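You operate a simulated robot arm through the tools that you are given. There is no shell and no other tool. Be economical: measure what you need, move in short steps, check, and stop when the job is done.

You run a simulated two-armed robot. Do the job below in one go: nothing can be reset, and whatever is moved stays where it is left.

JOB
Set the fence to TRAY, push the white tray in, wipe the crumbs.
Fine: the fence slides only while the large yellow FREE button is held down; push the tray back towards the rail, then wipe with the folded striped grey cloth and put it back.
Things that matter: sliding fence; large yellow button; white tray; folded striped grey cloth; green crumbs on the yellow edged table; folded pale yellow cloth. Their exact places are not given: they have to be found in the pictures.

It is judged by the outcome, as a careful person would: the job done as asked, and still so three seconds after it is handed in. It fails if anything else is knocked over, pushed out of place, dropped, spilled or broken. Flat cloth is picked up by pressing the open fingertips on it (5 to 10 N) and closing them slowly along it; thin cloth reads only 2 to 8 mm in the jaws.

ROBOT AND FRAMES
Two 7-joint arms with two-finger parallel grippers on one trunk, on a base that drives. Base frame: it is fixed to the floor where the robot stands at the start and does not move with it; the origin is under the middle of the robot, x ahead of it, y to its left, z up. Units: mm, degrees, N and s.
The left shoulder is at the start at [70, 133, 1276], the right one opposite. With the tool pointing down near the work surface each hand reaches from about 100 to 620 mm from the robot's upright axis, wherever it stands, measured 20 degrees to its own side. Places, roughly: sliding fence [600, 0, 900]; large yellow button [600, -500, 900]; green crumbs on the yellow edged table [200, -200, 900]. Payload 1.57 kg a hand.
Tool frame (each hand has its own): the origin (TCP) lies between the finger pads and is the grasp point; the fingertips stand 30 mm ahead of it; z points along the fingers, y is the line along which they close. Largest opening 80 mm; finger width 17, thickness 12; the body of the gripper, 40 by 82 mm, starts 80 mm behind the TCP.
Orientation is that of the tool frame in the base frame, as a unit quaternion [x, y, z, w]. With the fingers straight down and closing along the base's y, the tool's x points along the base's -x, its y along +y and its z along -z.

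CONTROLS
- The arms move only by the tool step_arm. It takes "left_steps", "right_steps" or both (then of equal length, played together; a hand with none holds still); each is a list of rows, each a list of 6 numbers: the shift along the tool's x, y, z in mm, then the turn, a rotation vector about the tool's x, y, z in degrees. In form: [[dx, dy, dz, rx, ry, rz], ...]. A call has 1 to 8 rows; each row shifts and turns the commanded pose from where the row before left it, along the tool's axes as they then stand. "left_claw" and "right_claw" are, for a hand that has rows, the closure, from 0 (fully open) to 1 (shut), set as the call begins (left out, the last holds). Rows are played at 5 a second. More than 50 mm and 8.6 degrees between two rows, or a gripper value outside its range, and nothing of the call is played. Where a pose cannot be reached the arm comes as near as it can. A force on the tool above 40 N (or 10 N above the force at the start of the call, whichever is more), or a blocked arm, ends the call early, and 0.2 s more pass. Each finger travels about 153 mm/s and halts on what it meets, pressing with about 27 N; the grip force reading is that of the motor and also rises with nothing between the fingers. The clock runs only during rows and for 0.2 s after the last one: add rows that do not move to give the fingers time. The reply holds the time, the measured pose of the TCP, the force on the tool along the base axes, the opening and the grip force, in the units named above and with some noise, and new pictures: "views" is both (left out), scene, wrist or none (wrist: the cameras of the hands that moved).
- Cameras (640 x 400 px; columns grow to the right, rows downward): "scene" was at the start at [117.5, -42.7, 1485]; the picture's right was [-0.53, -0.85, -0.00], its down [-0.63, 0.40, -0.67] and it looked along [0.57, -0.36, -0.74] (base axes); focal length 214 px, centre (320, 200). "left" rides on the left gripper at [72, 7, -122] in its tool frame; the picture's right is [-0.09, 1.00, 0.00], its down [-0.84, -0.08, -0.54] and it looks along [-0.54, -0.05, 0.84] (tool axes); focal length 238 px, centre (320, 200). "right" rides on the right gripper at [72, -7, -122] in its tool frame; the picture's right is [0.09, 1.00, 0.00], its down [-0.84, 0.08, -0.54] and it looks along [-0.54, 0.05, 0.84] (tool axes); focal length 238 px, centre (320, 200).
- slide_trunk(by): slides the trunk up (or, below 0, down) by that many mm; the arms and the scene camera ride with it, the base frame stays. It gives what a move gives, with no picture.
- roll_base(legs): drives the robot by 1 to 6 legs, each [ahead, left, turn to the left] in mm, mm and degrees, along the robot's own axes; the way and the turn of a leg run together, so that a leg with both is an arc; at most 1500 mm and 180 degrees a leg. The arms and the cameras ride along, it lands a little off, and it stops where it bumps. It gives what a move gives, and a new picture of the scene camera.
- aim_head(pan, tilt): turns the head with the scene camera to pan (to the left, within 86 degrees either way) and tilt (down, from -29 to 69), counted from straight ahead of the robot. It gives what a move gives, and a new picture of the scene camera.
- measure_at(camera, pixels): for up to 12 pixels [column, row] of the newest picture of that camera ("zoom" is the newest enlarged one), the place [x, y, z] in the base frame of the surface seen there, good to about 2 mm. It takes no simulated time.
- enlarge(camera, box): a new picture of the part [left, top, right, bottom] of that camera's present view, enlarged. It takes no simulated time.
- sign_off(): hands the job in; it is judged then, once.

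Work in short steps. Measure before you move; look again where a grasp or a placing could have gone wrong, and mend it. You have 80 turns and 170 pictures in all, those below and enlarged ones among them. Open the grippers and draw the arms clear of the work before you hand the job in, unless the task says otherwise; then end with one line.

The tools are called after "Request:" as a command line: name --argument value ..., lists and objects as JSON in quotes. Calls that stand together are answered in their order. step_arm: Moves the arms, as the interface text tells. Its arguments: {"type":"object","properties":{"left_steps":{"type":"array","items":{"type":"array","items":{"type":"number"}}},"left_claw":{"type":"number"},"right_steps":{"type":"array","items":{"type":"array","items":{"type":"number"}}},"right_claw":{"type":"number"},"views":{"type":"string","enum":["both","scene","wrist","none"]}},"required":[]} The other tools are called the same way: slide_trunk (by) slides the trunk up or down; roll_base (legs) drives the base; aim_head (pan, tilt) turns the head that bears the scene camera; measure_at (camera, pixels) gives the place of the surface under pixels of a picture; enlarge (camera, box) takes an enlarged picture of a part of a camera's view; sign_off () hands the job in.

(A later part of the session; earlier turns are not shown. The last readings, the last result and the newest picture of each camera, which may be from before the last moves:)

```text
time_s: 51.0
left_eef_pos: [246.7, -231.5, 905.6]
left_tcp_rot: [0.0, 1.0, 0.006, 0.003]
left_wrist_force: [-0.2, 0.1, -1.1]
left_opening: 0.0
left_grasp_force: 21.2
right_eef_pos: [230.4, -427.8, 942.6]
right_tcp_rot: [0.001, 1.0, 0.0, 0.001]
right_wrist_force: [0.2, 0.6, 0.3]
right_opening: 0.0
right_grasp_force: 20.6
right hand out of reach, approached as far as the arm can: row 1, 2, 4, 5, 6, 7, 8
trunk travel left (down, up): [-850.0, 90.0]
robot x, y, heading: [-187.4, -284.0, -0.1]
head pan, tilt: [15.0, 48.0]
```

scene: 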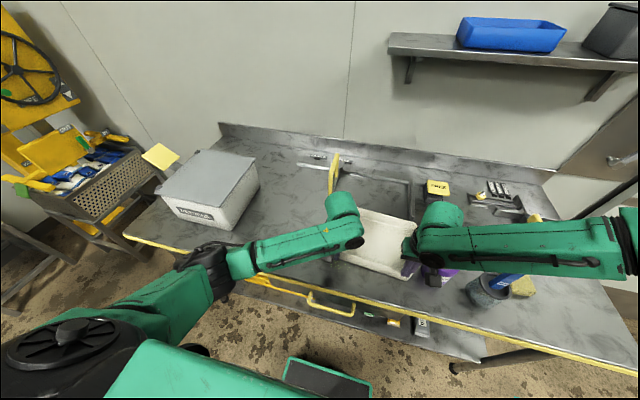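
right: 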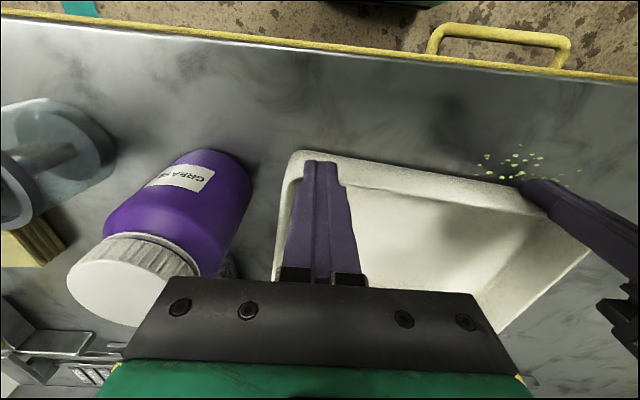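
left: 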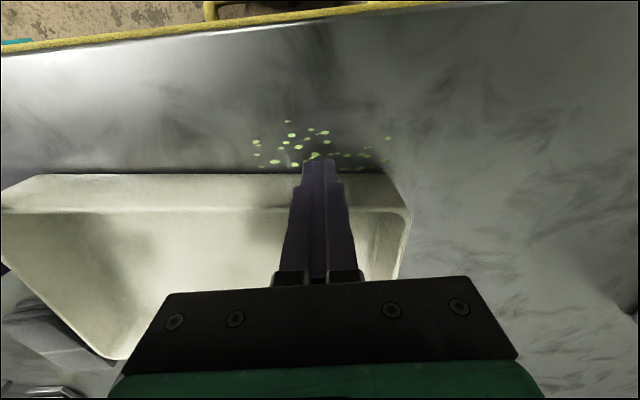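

The left pushes fine; crumbs appeared around (220,-230). The right arm's posture is bad, so I raise it out of the way and do the pushing with the left hand alone, after driving the base right.

Request:
step_arm --left_steps '[[12, 0, 0, 0, 0, 0], [0, 0, -45, 0, 0, 0], [0, 0, -45, 0, 0, 0], [0, 0, 0, 0, 0, 0], [0, 0, 0, 0, 0, 0], [0, 0, 0, 0, 0, 0]]' --right_steps '[[0, 0, -45, 0, 0, 0], [0, 0, -45, 0, 0, 0], [0, 0, -45, 0, 0, 0], [0, 0, -45, 0, 0, 0], [0, -45, -10, 0, 0, 0], [0, -45, -10, 0, 0, 0]]' --views "none"

Request:
roll_base --legs '[[0, -130, 0]]'

Request:
enlarge --camera "scene" --box '[220, 150, 480, 312]'

```text
time_s: 52.4
left_eef_pos: [233.6, -235.2, 998.0]
left_tcp_rot: [0.0, 1.0, 0.007, 0.003]
left_wrist_force: [0.2, -1.0, 0.3]
left_opening: 0.0
left_grasp_force: 21.3
right_eef_pos: [232.0, -520.0, 1141.0]
right_tcp_rot: [-0.001, 1.0, 0.001, 0.0]
right_wrist_force: [-0.6, -0.5, -0.3]
right_opening: 0.2
right_grasp_force: 21.6
trunk travel left (down, up): [-850.0, 90.0]
robot x, y, heading: [-186.9, -284.7, -0.0]
head pan, tilt: [15.0, 48.0]
```

```text
time_s: 53.7
left_eef_pos: [232.3, -364.6, 997.0]
left_tcp_rot: [0.0, 1.0, 0.006, 0.002]
left_wrist_force: [-0.1, 0.2, 0.6]
left_opening: 0.0
left_grasp_force: 20.8
right_eef_pos: [229.9, -648.3, 1140.6]
right_tcp_rot: [0.0, 1.0, -0.001, 0.0]
right_wrist_force: [-0.4, -0.2, 0.4]
right_opening: 0.0
right_grasp_force: 21.4
trunk travel left (down, up): [-850.0, 90.0]
robot x, y, heading: [-190.4, -416.7, -0.3]
head pan, tilt: [15.0, 48.0]
```

scene: 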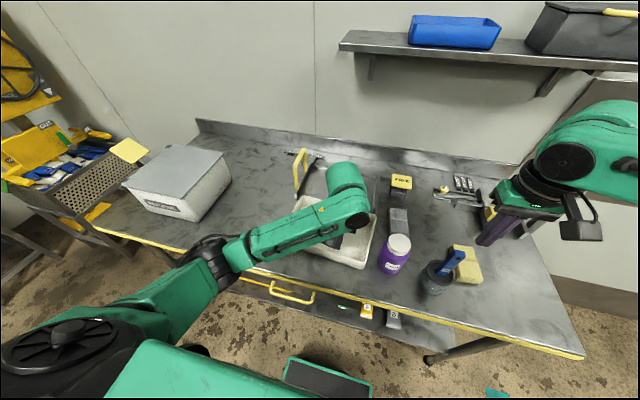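

```text
2.46 times, centred on (350, 231) of scene
```

zoom: 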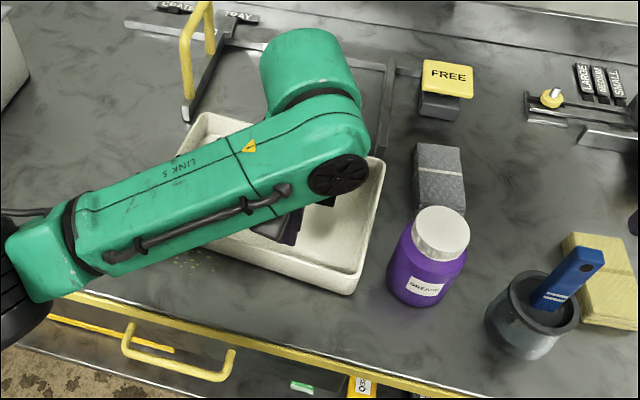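

The tray is turned a bit counter-clockwise. I measure its corners.

Request:
measure_at --camera "zoom" --pixels '[[195, 120], [205, 114], [240, 122], [376, 158], [384, 168], [366, 235], [353, 285], [340, 290], [250, 260], [190, 265], [440, 170], [425, 145]]'

Request:
enlarge --camera "left" --box '[0, 0, 640, 400]'

```text
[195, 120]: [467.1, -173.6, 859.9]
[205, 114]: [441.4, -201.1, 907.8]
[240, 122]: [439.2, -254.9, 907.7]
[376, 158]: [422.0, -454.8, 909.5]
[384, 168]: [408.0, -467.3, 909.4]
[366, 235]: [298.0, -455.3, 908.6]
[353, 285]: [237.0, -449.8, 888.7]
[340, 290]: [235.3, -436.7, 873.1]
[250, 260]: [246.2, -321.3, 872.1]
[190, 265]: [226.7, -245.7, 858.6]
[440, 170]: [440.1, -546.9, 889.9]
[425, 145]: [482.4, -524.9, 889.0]
```

```text
1.00 times, centred on (320, 200) of left
```

zoom: 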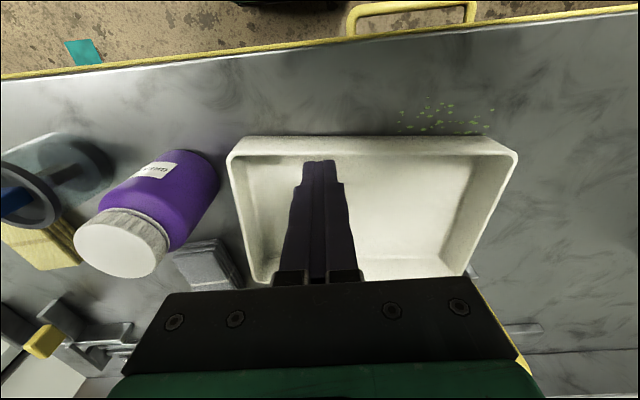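

Tray is turned ~4° clockwise and its back-left is at y≈-193. Pushing +y from the inside on the back-left wall will both rotate and shift it correctly. I drive forward 70 mm and go there with the left hand.

Request:
roll_base --legs '[[70, 0, 0]]'

Request:
step_arm --left_steps '[[-30, 35, 0, 0, 0, 0], [-30, 35, 0, 0, 0, 0], [-30, 30, 0, 0, 0, 0], [-15, 25, 0, 0, 0, 0]]' --views "wrist"

```text
time_s: 54.7
left_eef_pos: [295.3, -365.4, 999.3]
left_tcp_rot: [0.001, 1.0, 0.006, 0.005]
left_wrist_force: [-0.8, -0.6, 0.0]
left_opening: 0.0
left_grasp_force: 21.7
right_eef_pos: [293.6, -649.4, 1144.2]
right_tcp_rot: [0.0, 1.0, -0.002, 0.003]
right_wrist_force: [-0.1, 0.6, 0.7]
right_opening: 0.3
right_grasp_force: 21.4
trunk travel left (down, up): [-850.0, 90.0]
robot x, y, heading: [-119.3, -419.7, -0.3]
head pan, tilt: [15.0, 48.0]
```

scene: 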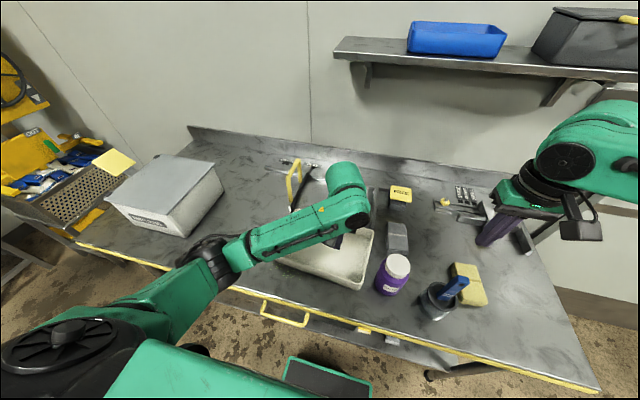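

```text
time_s: 55.7
left_eef_pos: [405.3, -240.7, 1001.4]
left_tcp_rot: [0.001, 1.0, 0.006, 0.002]
left_wrist_force: [0.7, 0.7, -0.1]
left_opening: 0.0
left_grasp_force: 20.8
right_eef_pos: [299.3, -649.8, 1140.6]
right_tcp_rot: [0.001, 1.0, 0.0, 0.0]
right_wrist_force: [-0.2, 0.0, 0.4]
right_opening: 0.1
right_grasp_force: 21.0
trunk travel left (down, up): [-850.0, 90.0]
robot x, y, heading: [-119.3, -418.0, -0.2]
head pan, tilt: [15.0, 48.0]
```

left: 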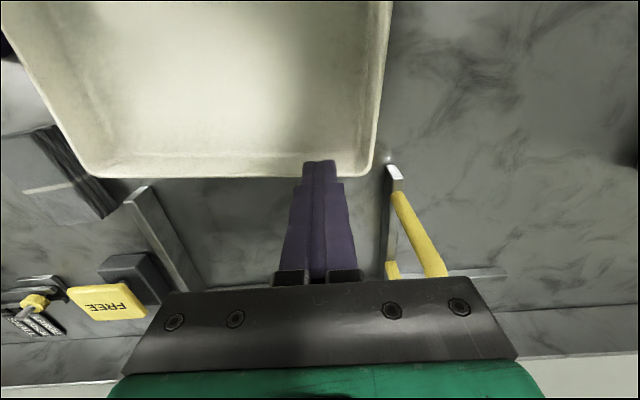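

Good view of tray, fence and stop. I measure tray edges and bay faces here.

Request:
measure_at --camera "left" --pixels '[[376, 130], [384, 60], [388, 30], [364, 176], [250, 176], [100, 176], [80, 160], [60, 120], [386, 175], [126, 205], [150, 240], [386, 230]]'

```text
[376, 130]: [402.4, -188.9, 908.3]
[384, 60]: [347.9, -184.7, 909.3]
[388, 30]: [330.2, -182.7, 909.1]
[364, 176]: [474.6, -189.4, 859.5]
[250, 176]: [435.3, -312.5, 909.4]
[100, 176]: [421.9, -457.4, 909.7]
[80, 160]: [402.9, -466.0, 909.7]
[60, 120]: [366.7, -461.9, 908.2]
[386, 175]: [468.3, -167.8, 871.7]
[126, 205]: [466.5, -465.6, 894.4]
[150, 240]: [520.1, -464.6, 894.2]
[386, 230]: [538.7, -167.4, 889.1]
```

I lower inside the tray at x≈405 and push +y to about -192.

Request:
step_arm --left_steps '[[0, 0, 45, 0, 0, 0], [0, 0, 43, 0, 0, 0], [0, 20, 0, 0, 0, 0], [0, 14, 0, 0, 0, 0], [0, 5, 0, 0, 0, 0], [0, 5, 0, 0, 0, 0], [0, 3, 0, 0, 0, 0]]' --views "wrist"

Request:
measure_at --camera "left" --pixels '[[340, 60], [345, 120], [340, 20], [120, 260], [200, 275], [60, 240]]'

```text
time_s: 57.3
left_eef_pos: [405.4, -192.7, 911.9]
left_tcp_rot: [0.0, 1.0, 0.006, 0.002]
left_wrist_force: [-0.2, -1.1, -0.2]
left_opening: 0.0
left_grasp_force: 21.3
right_eef_pos: [299.5, -649.9, 1140.5]
right_tcp_rot: [0.0, 1.0, 0.0, 0.001]
right_wrist_force: [-0.1, 0.0, 0.2]
right_opening: 0.0
right_grasp_force: 21.2
trunk travel left (down, up): [-850.0, 90.0]
robot x, y, heading: [-123.4, -416.7, -0.5]
head pan, tilt: [15.0, 48.0]
```

left: 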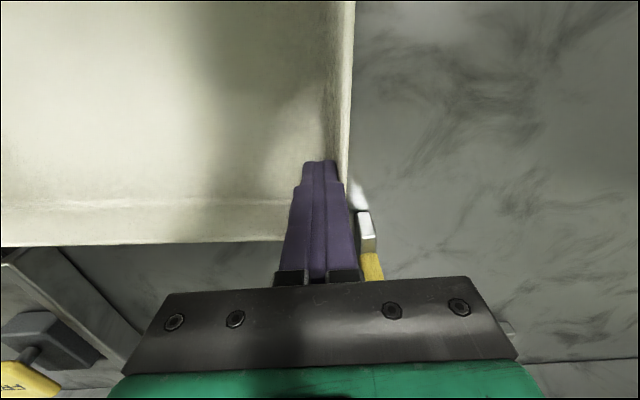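

```text
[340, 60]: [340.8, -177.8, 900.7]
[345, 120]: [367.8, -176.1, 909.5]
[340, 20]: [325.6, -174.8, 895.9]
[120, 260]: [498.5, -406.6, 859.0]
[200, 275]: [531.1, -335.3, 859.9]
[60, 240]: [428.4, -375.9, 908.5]
```

Looks nearly square. I withdraw inside and lift to measure.

Request:
step_arm --left_steps '[[0, -15, 0, 0, 0, 0], [15, -15, -45, 0, 0, 0], [15, -20, -40, 0, 0, 0], [20, -20, -30, 0, 0, 0]]' --views "wrist"

Request:
enlarge --camera "left" --box '[0, 50, 480, 350]'

```text
time_s: 58.3
left_eef_pos: [353.9, -262.5, 1024.2]
left_tcp_rot: [0.001, 1.0, 0.006, 0.002]
left_wrist_force: [0.7, 0.2, 0.0]
left_opening: 0.2
left_grasp_force: 21.5
right_eef_pos: [299.0, -649.7, 1142.1]
right_tcp_rot: [0.0, 1.0, -0.001, 0.001]
right_wrist_force: [0.1, 0.8, 0.0]
right_opening: 0.0
right_grasp_force: 21.4
trunk travel left (down, up): [-850.0, 90.0]
robot x, y, heading: [-120.6, -418.2, -0.3]
head pan, tilt: [15.0, 48.0]
```

left: 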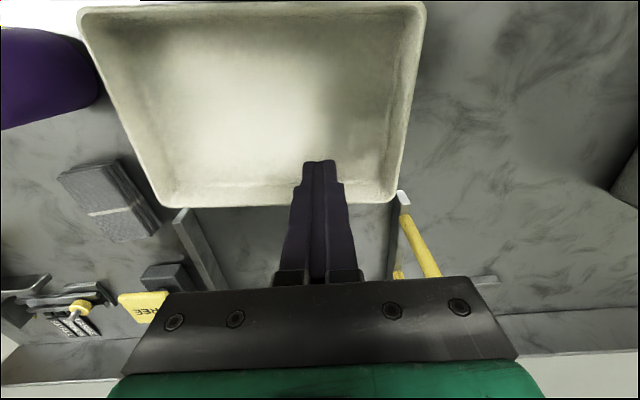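

```text
1.33 times, centred on (240, 200) of left
```

zoom: 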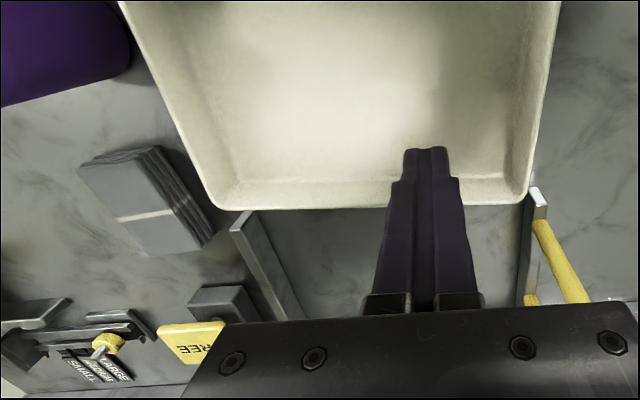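

Request:
measure_at --camera "left" --pixels '[[423, 30], [410, 110], [399, 175], [82, 30], [115, 110], [152, 190], [190, 206], [375, 204], [120, 10], [395, 4], [392, 260], [192, 212]]'

```text
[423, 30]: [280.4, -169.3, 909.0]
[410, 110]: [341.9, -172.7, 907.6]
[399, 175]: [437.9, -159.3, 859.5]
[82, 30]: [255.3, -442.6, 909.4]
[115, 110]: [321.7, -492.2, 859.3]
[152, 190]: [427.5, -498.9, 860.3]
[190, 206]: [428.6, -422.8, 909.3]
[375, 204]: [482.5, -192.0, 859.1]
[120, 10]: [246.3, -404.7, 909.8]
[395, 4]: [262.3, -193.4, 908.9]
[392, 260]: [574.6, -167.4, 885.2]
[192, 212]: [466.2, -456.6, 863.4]
```

Still ~4° clockwise (front wall x 246 right, 262 left). Pushing with open fingers centred on the front wall will square it itself. I move the left hand to in front of the tray centre and open.

Request:
step_arm --left_steps '[[40, -15, 0, 0, 0, 0], [40, -15, 0, 0, 0, 0], [45, -16, 0, 0, 0, 0], [9, 0, 40, 0, 0, 0], [0, 0, 42, 0, 0, 0], [0, 0, 40, 0, 0, 0]]' --left_claw 0 --views "both"

```text
time_s: 59.7
left_eef_pos: [225.6, -308.2, 900.9]
left_tcp_rot: [0.0, 1.0, 0.006, 0.003]
left_wrist_force: [0.3, -0.4, -0.2]
left_opening: 80.0
left_grasp_force: 0.0
right_eef_pos: [298.9, -650.3, 1142.4]
right_tcp_rot: [0.0, 1.0, 0.0, 0.001]
right_wrist_force: [-0.2, -0.3, -0.3]
right_opening: 0.0
right_grasp_force: 21.0
trunk travel left (down, up): [-850.0, 90.0]
robot x, y, heading: [-119.6, -417.5, -0.5]
head pan, tilt: [15.0, 48.0]
```

scene: 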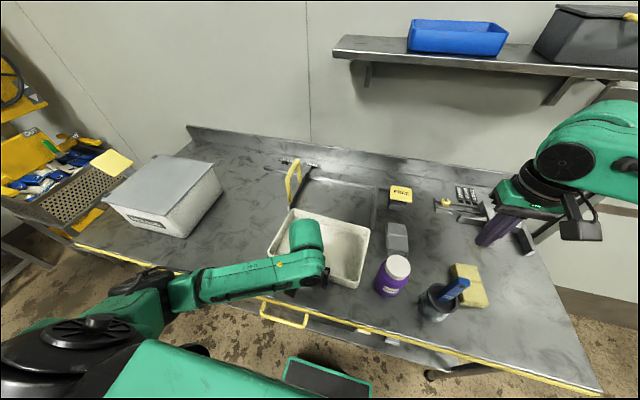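
left: 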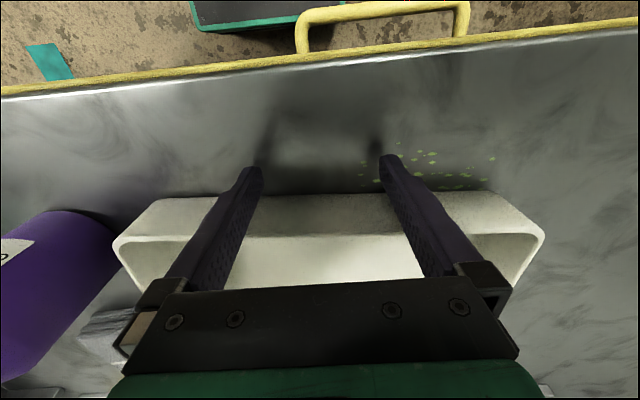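

Positioned. I push +x by 64 mm.

Request:
step_arm --left_steps '[[-8, 0, 0, 0, 0, 0], [-8, 0, 0, 0, 0, 0], [-8, 0, 0, 0, 0, 0], [-8, 0, 0, 0, 0, 0], [-8, 0, 0, 0, 0, 0], [-8, 0, 0, 0, 0, 0], [-8, 0, 0, 0, 0, 0], [-8, 0, 0, 0, 0, 0]]' --views "both"

Request:
enlarge --camera "scene" --box '[240, 140, 440, 300]'

```text
time_s: 61.5
left_eef_pos: [284.7, -310.0, 904.1]
left_tcp_rot: [0.001, 1.0, 0.006, 0.003]
left_wrist_force: [-4.0, -2.0, -1.3]
left_opening: 78.4
left_grasp_force: 0.1
right_eef_pos: [298.2, -650.9, 1140.4]
right_tcp_rot: [0.0, 1.0, 0.0, 0.001]
right_wrist_force: [0.2, 0.1, 0.2]
right_opening: 0.0
right_grasp_force: 21.7
trunk travel left (down, up): [-850.0, 90.0]
robot x, y, heading: [-121.6, -415.8, -0.2]
head pan, tilt: [15.0, 48.0]
```

scene: 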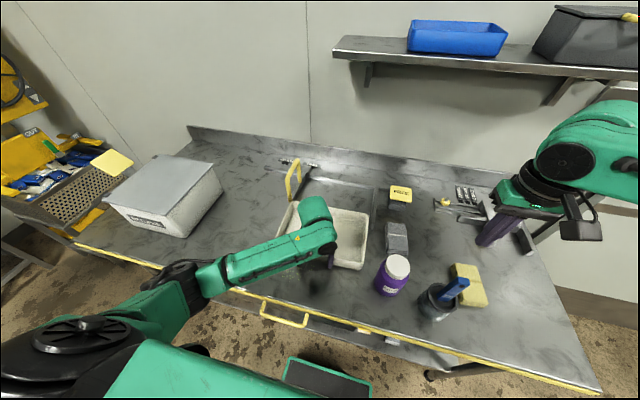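
left: 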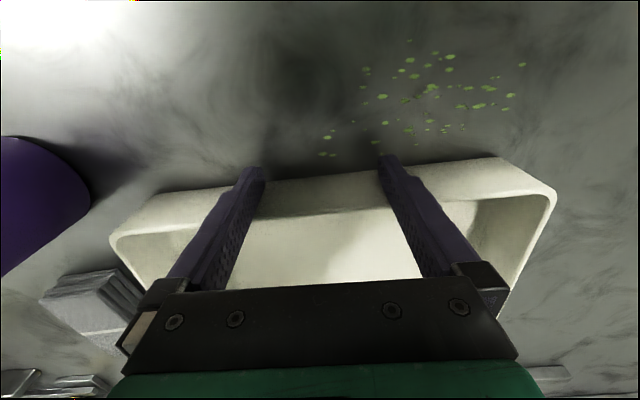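

```text
2.50 times, centred on (340, 220) of scene
```

zoom: 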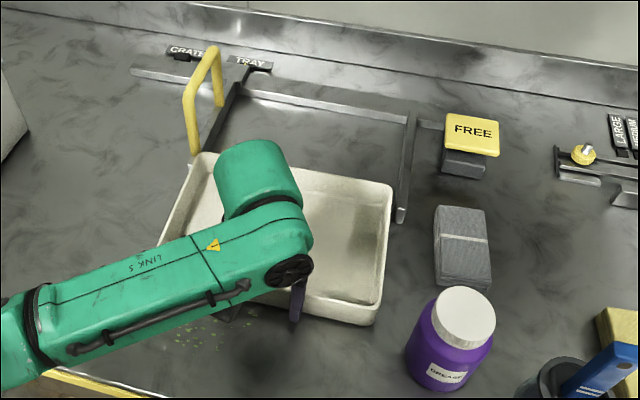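

Request:
measure_at --camera "zoom" --pixels '[[205, 153], [195, 160], [180, 195], [310, 171], [380, 185], [391, 195], [386, 250], [376, 315], [365, 324], [195, 150], [399, 218], [398, 200]]'

Request:
measure_at --camera "left" --pixels '[[130, 228], [320, 200], [490, 175], [495, 158], [140, 205], [552, 200], [540, 240], [112, 245]]'

```text
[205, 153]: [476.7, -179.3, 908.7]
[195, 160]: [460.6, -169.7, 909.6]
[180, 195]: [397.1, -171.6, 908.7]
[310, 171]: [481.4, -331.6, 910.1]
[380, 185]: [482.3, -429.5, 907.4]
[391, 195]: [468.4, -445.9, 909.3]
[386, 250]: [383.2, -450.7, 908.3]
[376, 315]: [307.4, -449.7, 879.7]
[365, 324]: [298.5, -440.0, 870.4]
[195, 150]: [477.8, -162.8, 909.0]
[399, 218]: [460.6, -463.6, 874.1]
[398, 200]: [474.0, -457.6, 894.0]
```

```text
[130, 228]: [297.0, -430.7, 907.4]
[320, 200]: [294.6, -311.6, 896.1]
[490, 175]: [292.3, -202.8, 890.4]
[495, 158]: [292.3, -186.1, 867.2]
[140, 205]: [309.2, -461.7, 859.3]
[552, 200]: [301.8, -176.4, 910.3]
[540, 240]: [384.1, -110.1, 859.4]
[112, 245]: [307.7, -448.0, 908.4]
```

Nearly square now, but the back-left edge (y≈-170) is against the fence tip (inner face -174). I'll push the tray ~6 mm to -y from inside its right wall near the back.

Request:
step_arm --left_steps '[[10, 0, 0, 0, 0, 0], [0, 0, -40, 0, 0, 0], [0, 0, -40, 0, 0, 0], [-40, -25, 0, 0, 0, 0], [-40, -25, 0, 0, 0, 0], [-40, -25, 0, 0, 0, 0], [-30, -20, 0, 0, 0, 0]]' --left_claw 1 --views "wrist"

Request:
measure_at --camera "left" --pixels '[[320, 150], [250, 120]]'

```text
time_s: 63.1
left_eef_pos: [428.2, -406.8, 983.9]
left_tcp_rot: [0.002, 1.0, 0.008, 0.003]
left_wrist_force: [0.2, 0.3, 0.3]
left_opening: 0.0
left_grasp_force: 21.3
right_eef_pos: [299.3, -650.7, 1140.3]
right_tcp_rot: [-0.001, 1.0, 0.0, -0.001]
right_wrist_force: [0.3, -0.1, -0.5]
right_opening: 0.0
right_grasp_force: 21.3
trunk travel left (down, up): [-850.0, 90.0]
robot x, y, heading: [-119.1, -416.9, -0.3]
head pan, tilt: [15.0, 48.0]
```

left: 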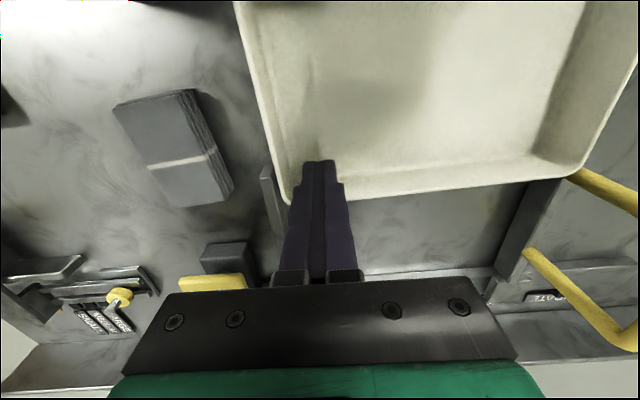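

```text
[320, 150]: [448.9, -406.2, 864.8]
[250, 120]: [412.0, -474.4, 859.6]
```

I lower inside the tray and push -y to about -436.

Request:
step_arm --left_steps '[[0, 0, 40, 0, 0, 0], [0, 0, 32, 0, 0, 0], [0, -14, 0, 0, 0, 0], [0, -6, 0, 0, 0, 0], [0, -4, 0, 0, 0, 0], [0, -3, 0, 0, 0, 0], [0, -3, 0, 0, 0, 0]]' --views "both"

Request:
enlarge --camera "scene" --box '[260, 150, 420, 280]'

```text
time_s: 64.7
left_eef_pos: [426.2, -434.4, 910.7]
left_tcp_rot: [0.0, 1.0, 0.006, 0.003]
left_wrist_force: [-0.5, 0.5, 1.6]
left_opening: 0.0
left_grasp_force: 21.8
right_eef_pos: [298.8, -651.0, 1141.6]
right_tcp_rot: [0.0, 1.0, -0.001, 0.001]
right_wrist_force: [0.0, -0.5, 0.0]
right_opening: 0.0
right_grasp_force: 21.3
trunk travel left (down, up): [-850.0, 90.0]
robot x, y, heading: [-120.1, -420.1, -0.4]
head pan, tilt: [15.0, 48.0]
```

scene: 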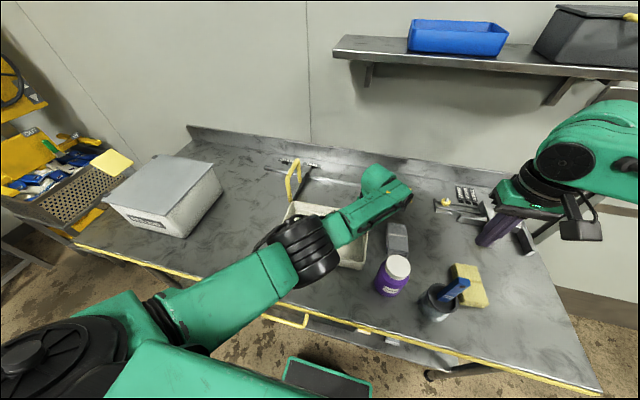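
left: 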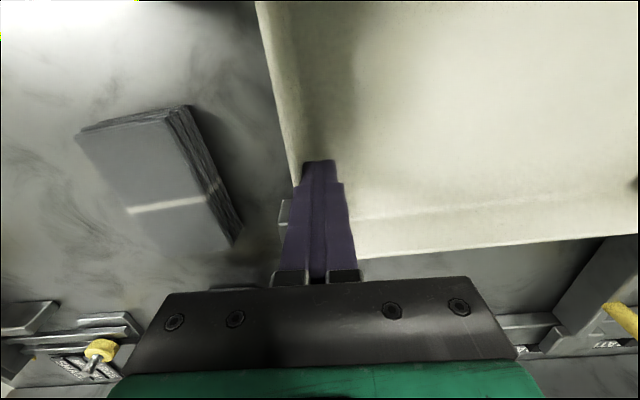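

```text
3.08 times, centred on (340, 215) of scene
```

zoom: 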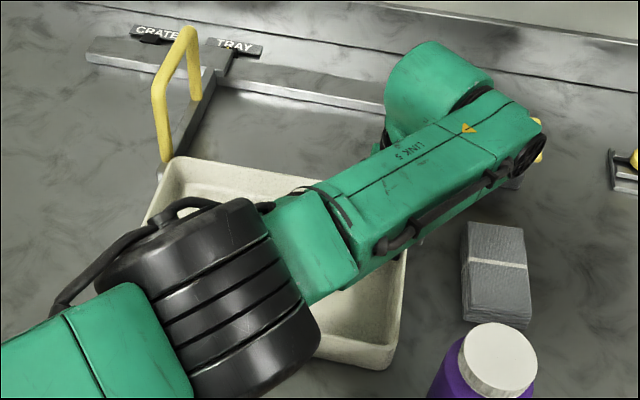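

Request:
measure_at --camera "zoom" --pixels '[[168, 165], [162, 178], [150, 208], [185, 157], [230, 165], [404, 270], [398, 310]]'

Request:
measure_at --camera "left" --pixels '[[262, 30], [273, 80], [283, 130], [286, 203], [550, 241], [400, 255]]'

```text
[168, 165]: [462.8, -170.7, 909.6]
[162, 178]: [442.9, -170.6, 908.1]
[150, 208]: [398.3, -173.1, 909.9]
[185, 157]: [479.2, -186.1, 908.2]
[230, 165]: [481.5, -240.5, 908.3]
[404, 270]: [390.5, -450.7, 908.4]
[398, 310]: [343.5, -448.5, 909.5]
```

```text
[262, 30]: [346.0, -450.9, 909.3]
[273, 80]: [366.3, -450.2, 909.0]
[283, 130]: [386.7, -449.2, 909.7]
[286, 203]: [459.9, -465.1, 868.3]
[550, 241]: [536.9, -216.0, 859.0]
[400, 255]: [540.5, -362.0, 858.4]
```

Tray is at -171…-450; needs about 4 mm more. I push 4 mm further.

Request:
step_arm --left_steps '[[0, -2, 0, 0, 0, 0], [0, -2, 0, 0, 0, 0], [0, -1.5, 0, 0, 0, 0]]' --views "wrist"

Request:
measure_at --camera "left" --pixels '[[264, 30], [274, 80], [284, 130], [268, 30], [278, 80], [288, 130]]'

Request:
enlarge --camera "scene" --box '[260, 150, 420, 280]'

Request:
measure_at --camera "zoom" --pixels '[[168, 165], [162, 178], [150, 208], [185, 157], [404, 270], [398, 310]]'

```text
time_s: 65.5
left_eef_pos: [425.7, -439.5, 910.7]
left_tcp_rot: [0.001, 1.0, 0.006, 0.003]
left_wrist_force: [0.7, 1.5, 0.6]
left_opening: 0.1
left_grasp_force: 20.8
right_eef_pos: [299.2, -648.5, 1141.6]
right_tcp_rot: [0.0, 1.0, -0.001, 0.001]
right_wrist_force: [0.0, 0.5, -0.5]
right_opening: 0.3
right_grasp_force: 20.7
trunk travel left (down, up): [-850.0, 90.0]
robot x, y, heading: [-121.1, -419.0, -0.1]
head pan, tilt: [15.0, 48.0]
```

left: 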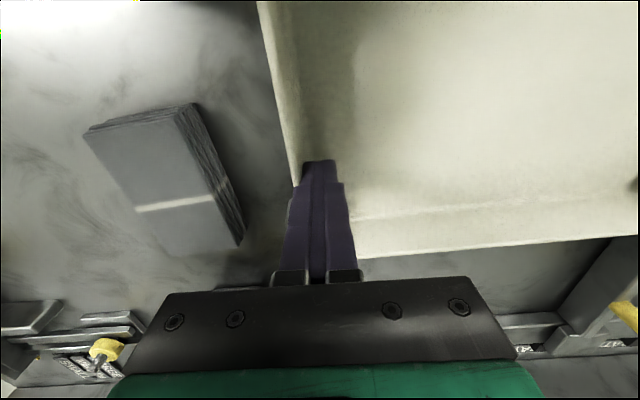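

```text
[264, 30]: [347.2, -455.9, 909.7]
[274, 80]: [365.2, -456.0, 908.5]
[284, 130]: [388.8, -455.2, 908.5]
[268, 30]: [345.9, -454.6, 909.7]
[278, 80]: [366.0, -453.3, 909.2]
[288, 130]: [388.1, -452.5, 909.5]
```

```text
3.08 times, centred on (340, 215) of scene
```

zoom: 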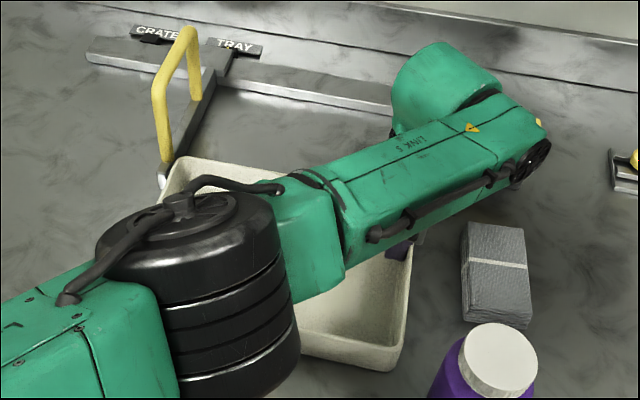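

```text
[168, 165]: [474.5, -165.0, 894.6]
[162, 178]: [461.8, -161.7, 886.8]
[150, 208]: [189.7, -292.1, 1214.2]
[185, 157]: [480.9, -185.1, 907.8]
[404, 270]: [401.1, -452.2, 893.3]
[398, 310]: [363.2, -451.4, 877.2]
```

Shifted to about -178…-455.5; the rounded corners will lead in. I return the hand to the front wall and push on with open fingers.

Request:
step_arm --left_steps '[[0, 10, 0, 0, 0, 0], [0, 0, -40, 0, 0, 0], [0, 0, -40, 0, 0, 0], [40, 28, 0, 0, 0, 0], [40, 28, 0, 0, 0, 0], [40, 28, 0, 0, 0, 0], [36, 28, 0, 0, 0, 0]]' --left_claw 1 --views "none"

Request:
step_arm --left_steps '[[0, 0, 0, 0, 0, 0], [0, 0, 40, 0, 0, 0], [0, 0, 45, 0, 0, 0], [-7, 0, 0, 0, 0, 0], [-7, 0, 0, 0, 0, 0], [-7, 0, 0, 0, 0, 0], [-7, 0, 0, 0, 0, 0], [-7, 0, 0, 0, 0, 0]]' --left_claw 0 --views "both"

```text
time_s: 67.1
left_eef_pos: [266.6, -317.2, 987.9]
left_tcp_rot: [0.0, 1.0, 0.006, 0.002]
left_wrist_force: [0.3, 0.2, -0.5]
left_opening: 0.0
left_grasp_force: 21.7
right_eef_pos: [296.9, -650.6, 1142.1]
right_tcp_rot: [0.0, 1.0, -0.002, 0.002]
right_wrist_force: [-0.1, -0.2, 0.2]
right_opening: 0.0
right_grasp_force: 20.9
trunk travel left (down, up): [-850.0, 90.0]
robot x, y, heading: [-122.2, -417.3, -0.3]
head pan, tilt: [15.0, 48.0]
```

```text
time_s: 68.9
left_eef_pos: [304.9, -319.0, 907.2]
left_tcp_rot: [0.001, 1.0, 0.006, 0.003]
left_wrist_force: [-0.9, 1.0, -0.5]
left_opening: 80.1
left_grasp_force: 0.2
right_eef_pos: [299.5, -649.3, 1141.6]
right_tcp_rot: [0.0, 1.0, -0.001, 0.001]
right_wrist_force: [-0.6, 0.0, 0.5]
right_opening: 0.0
right_grasp_force: 21.6
trunk travel left (down, up): [-850.0, 90.0]
robot x, y, heading: [-121.8, -420.0, -0.3]
head pan, tilt: [15.0, 48.0]
```

scene: 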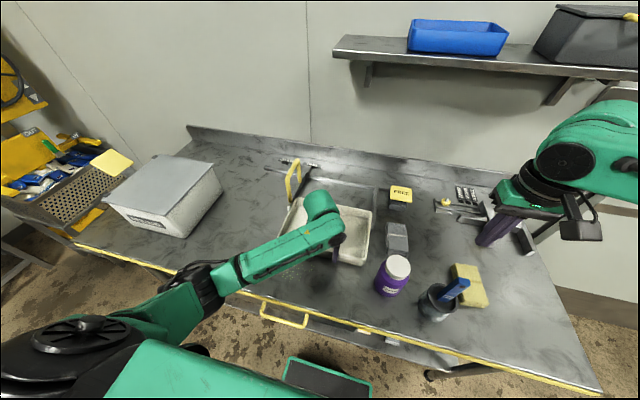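
left: 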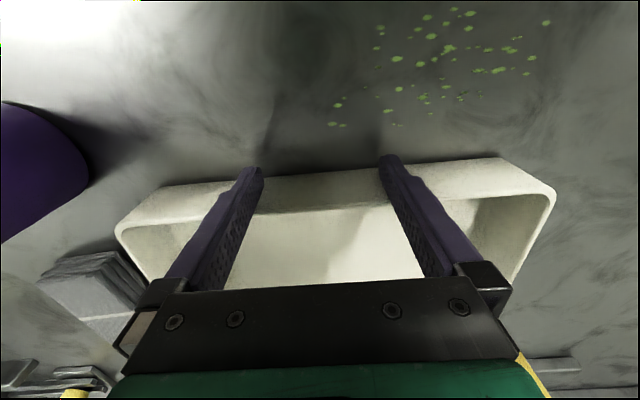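

Tray moves with low force. I continue 64 mm.

Request:
step_arm --left_steps '[[-8, 0, 0, 0, 0, 0], [-8, 0, 0, 0, 0, 0], [-8, 0, 0, 0, 0, 0], [-8, 0, 0, 0, 0, 0], [-8, 0, 0, 0, 0, 0], [-8, 0, 0, 0, 0, 0], [-8, 0, 0, 0, 0, 0], [-8, 0, 0, 0, 0, 0]]' --views "both"

```text
time_s: 70.7
left_eef_pos: [370.4, -318.0, 907.5]
left_tcp_rot: [0.001, 1.0, 0.006, 0.003]
left_wrist_force: [-0.2, -0.2, 0.0]
left_opening: 80.4
left_grasp_force: 0.1
right_eef_pos: [298.6, -650.0, 1141.2]
right_tcp_rot: [0.0, 1.0, 0.0, 0.001]
right_wrist_force: [-0.4, 1.1, 0.5]
right_opening: 0.0
right_grasp_force: 21.2
trunk travel left (down, up): [-850.0, 90.0]
robot x, y, heading: [-123.3, -416.0, -0.4]
head pan, tilt: [15.0, 48.0]
```

scene: 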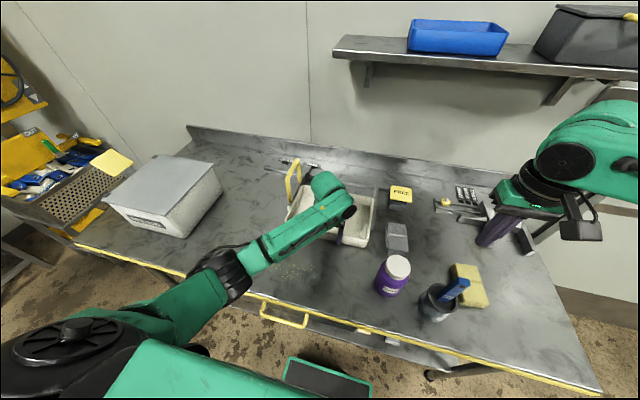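
left: 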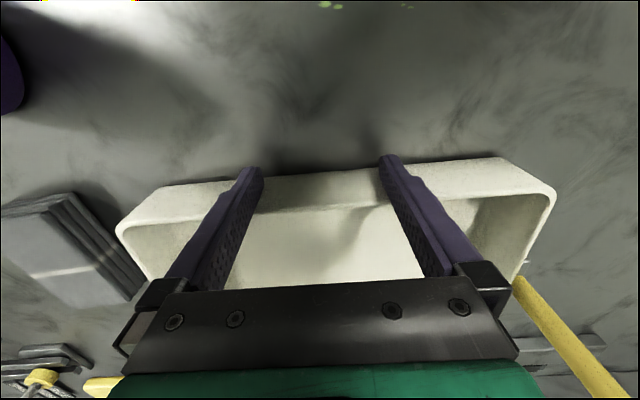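

It is inside the bay with no force. 64 mm more.

Request:
step_arm --left_steps '[[-8, 0, 0, 0, 0, 0], [-8, 0, 0, 0, 0, 0], [-8, 0, 0, 0, 0, 0], [-8, 0, 0, 0, 0, 0], [-8, 0, 0, 0, 0, 0], [-8, 0, 0, 0, 0, 0], [-8, 0, 0, 0, 0, 0], [-8, 0, 0, 0, 0, 0]]' --views "none"

Request:
step_arm --left_steps '[[-6, 0, 0, 0, 0, 0], [-4, 0, 0, 0, 0, 0], [-4, 0, 0, 0, 0, 0], [-4, 0, 0, 0, 0, 0]]' --views "both"

Request:
enlarge --camera "scene" --box '[260, 140, 420, 260]'

```text
time_s: 72.5
left_eef_pos: [432.8, -318.2, 907.5]
left_tcp_rot: [0.001, 1.0, 0.006, 0.003]
left_wrist_force: [0.3, -0.5, 0.5]
left_opening: 80.0
left_grasp_force: 0.1
right_eef_pos: [299.0, -651.5, 1141.6]
right_tcp_rot: [0.0, 1.0, -0.001, 0.001]
right_wrist_force: [0.4, 0.1, -0.2]
right_opening: 0.2
right_grasp_force: 20.9
trunk travel left (down, up): [-850.0, 90.0]
robot x, y, heading: [-118.7, -417.5, -0.6]
head pan, tilt: [15.0, 48.0]
```

```text
time_s: 73.5
left_eef_pos: [450.8, -317.7, 905.6]
left_tcp_rot: [-0.001, 1.0, 0.006, 0.002]
left_wrist_force: [-1.0, 0.6, 0.0]
left_opening: 80.3
left_grasp_force: 0.0
right_eef_pos: [298.6, -650.3, 1141.4]
right_tcp_rot: [0.0, 1.0, 0.001, 0.001]
right_wrist_force: [-0.3, -0.1, -0.5]
right_opening: 0.0
right_grasp_force: 21.0
trunk travel left (down, up): [-850.0, 90.0]
robot x, y, heading: [-121.0, -416.2, -0.5]
head pan, tilt: [15.0, 48.0]
```

scene: 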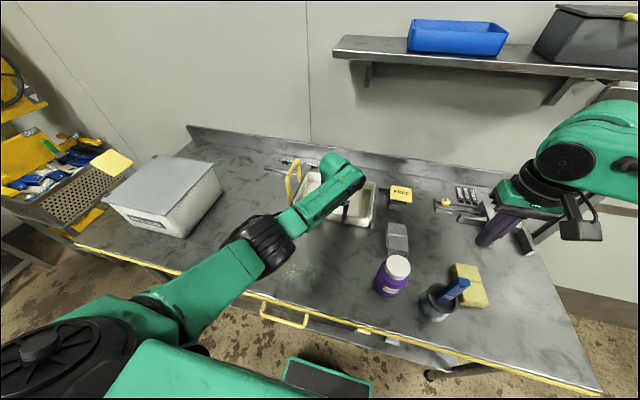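
left: 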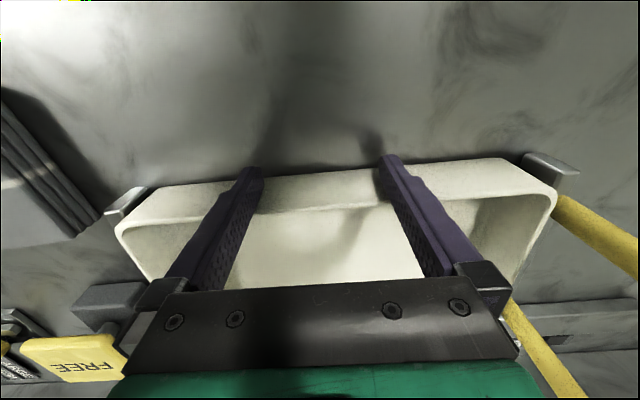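

```text
3.33 times, centred on (340, 200) of scene
```

zoom: 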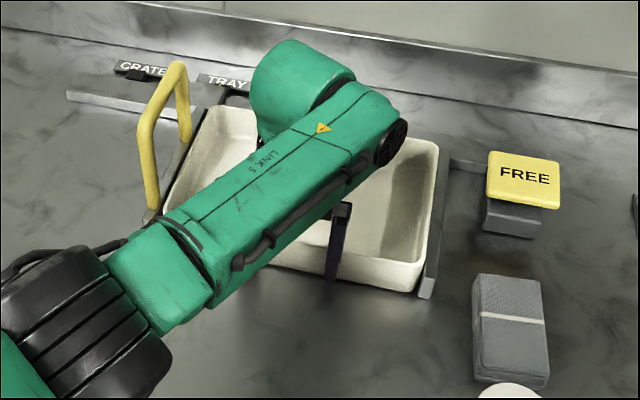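

Almost at the rail. I push in 3 mm steps until I feel contact.

Request:
step_arm --left_steps '[[-3, 0, 0, 0, 0, 0], [-3, 0, 0, 0, 0, 0], [-3, 0, 0, 0, 0, 0], [0, 0, 0, 0, 0, 0]]' --views "none"

Request:
enlarge --camera "scene" --box '[290, 150, 410, 240]'

Request:
measure_at --camera "zoom" --pixels '[[75, 75], [95, 95], [430, 115], [470, 130], [400, 315], [450, 250]]'

```text
time_s: 74.5
left_eef_pos: [458.6, -317.2, 907.6]
left_tcp_rot: [0.0, 1.0, 0.006, 0.002]
left_wrist_force: [-5.6, -1.3, -0.4]
left_opening: 79.1
left_grasp_force: 0.0
right_eef_pos: [298.3, -650.5, 1141.2]
right_tcp_rot: [0.0, 1.0, 0.0, 0.001]
right_wrist_force: [0.6, -0.5, 1.0]
right_opening: 0.0
right_grasp_force: 21.0
trunk travel left (down, up): [-850.0, 90.0]
robot x, y, heading: [-120.8, -417.9, -0.4]
head pan, tilt: [15.0, 48.0]
```

```text
4.44 times, centred on (350, 195) of scene
```

zoom: 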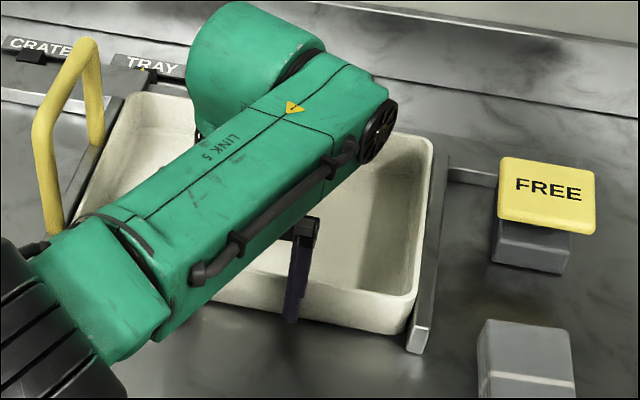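

```text
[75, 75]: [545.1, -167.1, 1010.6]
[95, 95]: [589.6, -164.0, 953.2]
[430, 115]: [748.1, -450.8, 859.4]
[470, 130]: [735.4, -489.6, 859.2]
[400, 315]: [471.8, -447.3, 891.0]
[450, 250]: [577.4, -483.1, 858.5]
```

Contact (5.6 N) and front wall at x≈468: tray is home. I withdraw the left hand, lift, and drive right so the left hand comes over the grey cloth.

Request:
step_arm --left_steps '[[20, 0, 0, 0, 0, 0], [0, 0, -45, 0, 0, 0], [0, 0, -45, 0, 0, 0], [0, -20, -45, 0, 0, 0]]' --views "none"

Request:
roll_base --legs '[[0, -210, 0]]'

Request:
enlarge --camera "left" --box '[0, 0, 640, 400]'

```text
time_s: 75.5
left_eef_pos: [438.5, -340.9, 1042.2]
left_tcp_rot: [0.0, 1.0, 0.007, 0.002]
left_wrist_force: [0.4, 0.0, 0.0]
left_opening: 79.9
left_grasp_force: 0.0
right_eef_pos: [297.6, -650.3, 1140.9]
right_tcp_rot: [0.0, 1.0, -0.001, 0.001]
right_wrist_force: [0.7, -1.0, -0.2]
right_opening: 0.0
right_grasp_force: 21.3
trunk travel left (down, up): [-850.0, 90.0]
robot x, y, heading: [-122.9, -417.9, -0.5]
head pan, tilt: [15.0, 48.0]
```

```text
time_s: 77.1
left_eef_pos: [436.8, -550.2, 1041.6]
left_tcp_rot: [0.002, 1.0, 0.005, 0.003]
left_wrist_force: [-0.2, 0.3, -1.0]
left_opening: 80.1
left_grasp_force: 0.1
right_eef_pos: [298.0, -859.6, 1143.2]
right_tcp_rot: [0.001, 1.0, -0.002, 0.001]
right_wrist_force: [-0.2, 0.1, 0.5]
right_opening: 0.4
right_grasp_force: 21.5
trunk travel left (down, up): [-850.0, 90.0]
robot x, y, heading: [-118.8, -629.6, -0.5]
head pan, tilt: [15.0, 48.0]
```

scene: 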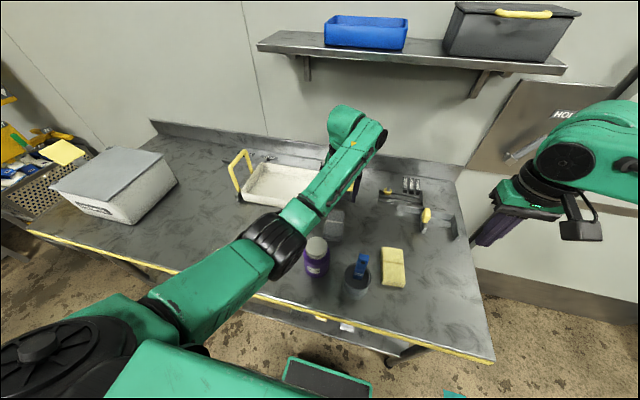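

```text
1.00 times, centred on (320, 200) of left
```

zoom: 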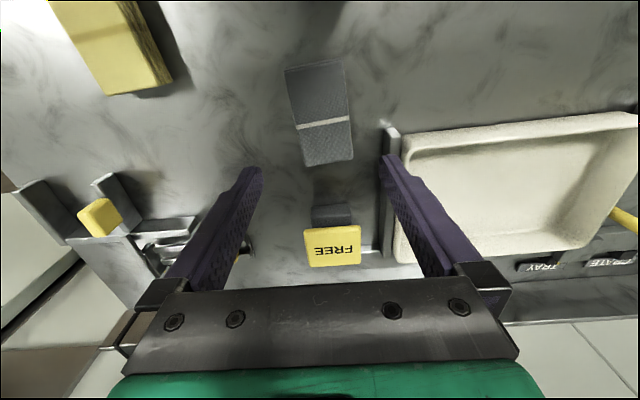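

The grey striped cloth is seen at (320,115), the tray sits in the bay. I measure the cloth's corners, and the tray edges.

Request:
measure_at --camera "left" --pixels '[[287, 70], [343, 64], [351, 150], [303, 160], [300, 125], [320, 122], [350, 117], [329, 165], [356, 158], [410, 150], [630, 115], [405, 255]]'

```text
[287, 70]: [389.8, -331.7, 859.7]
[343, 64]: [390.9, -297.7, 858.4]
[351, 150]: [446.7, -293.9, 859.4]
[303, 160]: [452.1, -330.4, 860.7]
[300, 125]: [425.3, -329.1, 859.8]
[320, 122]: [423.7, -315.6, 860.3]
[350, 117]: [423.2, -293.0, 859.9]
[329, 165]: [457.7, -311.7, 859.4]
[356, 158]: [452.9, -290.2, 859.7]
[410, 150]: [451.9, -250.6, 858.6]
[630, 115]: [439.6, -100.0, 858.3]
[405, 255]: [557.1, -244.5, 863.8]
```

Request:
measure_at --camera "zoom" --pixels '[[287, 72], [343, 66], [351, 150], [305, 160], [300, 125], [320, 123], [347, 117], [329, 164], [320, 100], [408, 160], [600, 128], [405, 250]]'

```text
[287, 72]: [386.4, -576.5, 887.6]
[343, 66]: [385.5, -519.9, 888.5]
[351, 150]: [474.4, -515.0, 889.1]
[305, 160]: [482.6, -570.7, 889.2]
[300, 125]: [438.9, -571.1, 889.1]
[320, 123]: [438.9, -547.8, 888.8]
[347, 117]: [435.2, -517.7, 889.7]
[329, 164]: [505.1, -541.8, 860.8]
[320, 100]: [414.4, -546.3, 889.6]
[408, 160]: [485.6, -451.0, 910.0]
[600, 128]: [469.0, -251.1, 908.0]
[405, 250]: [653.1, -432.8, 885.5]
```

The cloth is 96×56×28 mm, centred at (434,-546), turned ~3°. I descend straddling it with open fingers, tips ~5 mm above the table.

Request:
step_arm --left_steps '[[3, 4, 40, 0, 0, -3], [0, 0, 40, 0, 0, 0], [0, 0, 40, 0, 0, 0], [0, 0, 20, 0, 0, 0], [0, 0, 8, 0, 0, 0]]' --left_claw 0 --views "wrist"

```text
time_s: 78.3
left_eef_pos: [435.4, -546.9, 895.7]
left_tcp_rot: [-0.024, 1.0, 0.006, 0.003]
left_wrist_force: [0.8, 0.5, 0.1]
left_opening: 80.0
left_grasp_force: 0.1
right_eef_pos: [297.5, -861.3, 1142.1]
right_tcp_rot: [0.002, 1.0, -0.001, 0.001]
right_wrist_force: [0.3, -0.3, -0.4]
right_opening: 0.2
right_grasp_force: 21.4
trunk travel left (down, up): [-850.0, 90.0]
robot x, y, heading: [-122.4, -630.5, -0.6]
head pan, tilt: [15.0, 48.0]
```

left: 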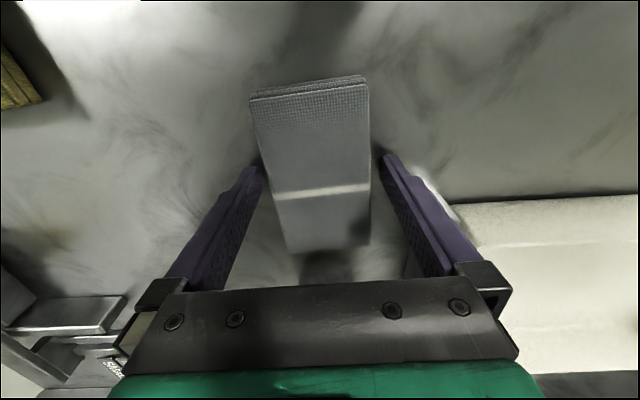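

Well straddled. I close on it, wait, then lift 50 mm.

Request:
step_arm --left_steps '[[0, 0, 0, 0, 0, 0], [0, 0, 0, 0, 0, 0], [0, 0, 0, 0, 0, 0], [0, 0, -10, 0, 0, 0], [0, 0, -20, 0, 0, 0], [0, 0, -20, 0, 0, 0]]' --left_claw 1 --views "both"

```text
time_s: 79.7
left_eef_pos: [432.5, -547.4, 944.2]
left_tcp_rot: [-0.024, 1.0, 0.006, 0.003]
left_wrist_force: [0.4, 0.0, 0.0]
left_opening: 64.3
left_grasp_force: 27.1
right_eef_pos: [296.2, -862.9, 1141.6]
right_tcp_rot: [0.002, 1.0, 0.0, 0.002]
right_wrist_force: [0.1, -0.4, -0.9]
right_opening: 0.1
right_grasp_force: 21.6
trunk travel left (down, up): [-850.0, 90.0]
robot x, y, heading: [-121.8, -625.4, -0.1]
head pan, tilt: [15.0, 48.0]
```

scene: 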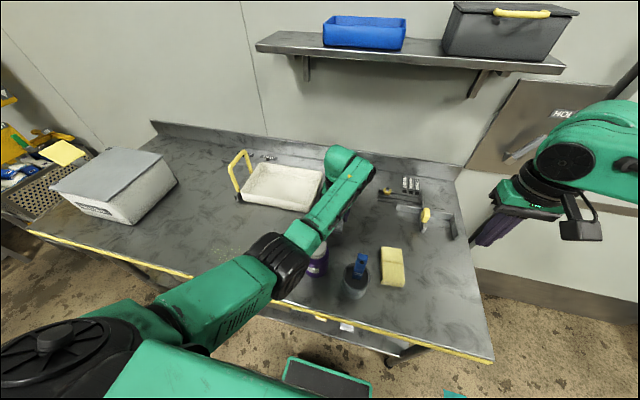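
left: 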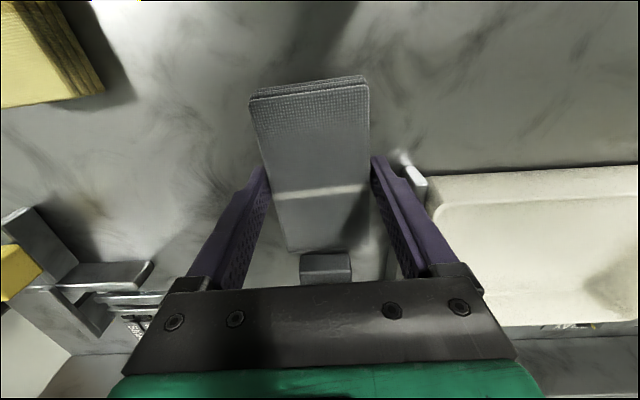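

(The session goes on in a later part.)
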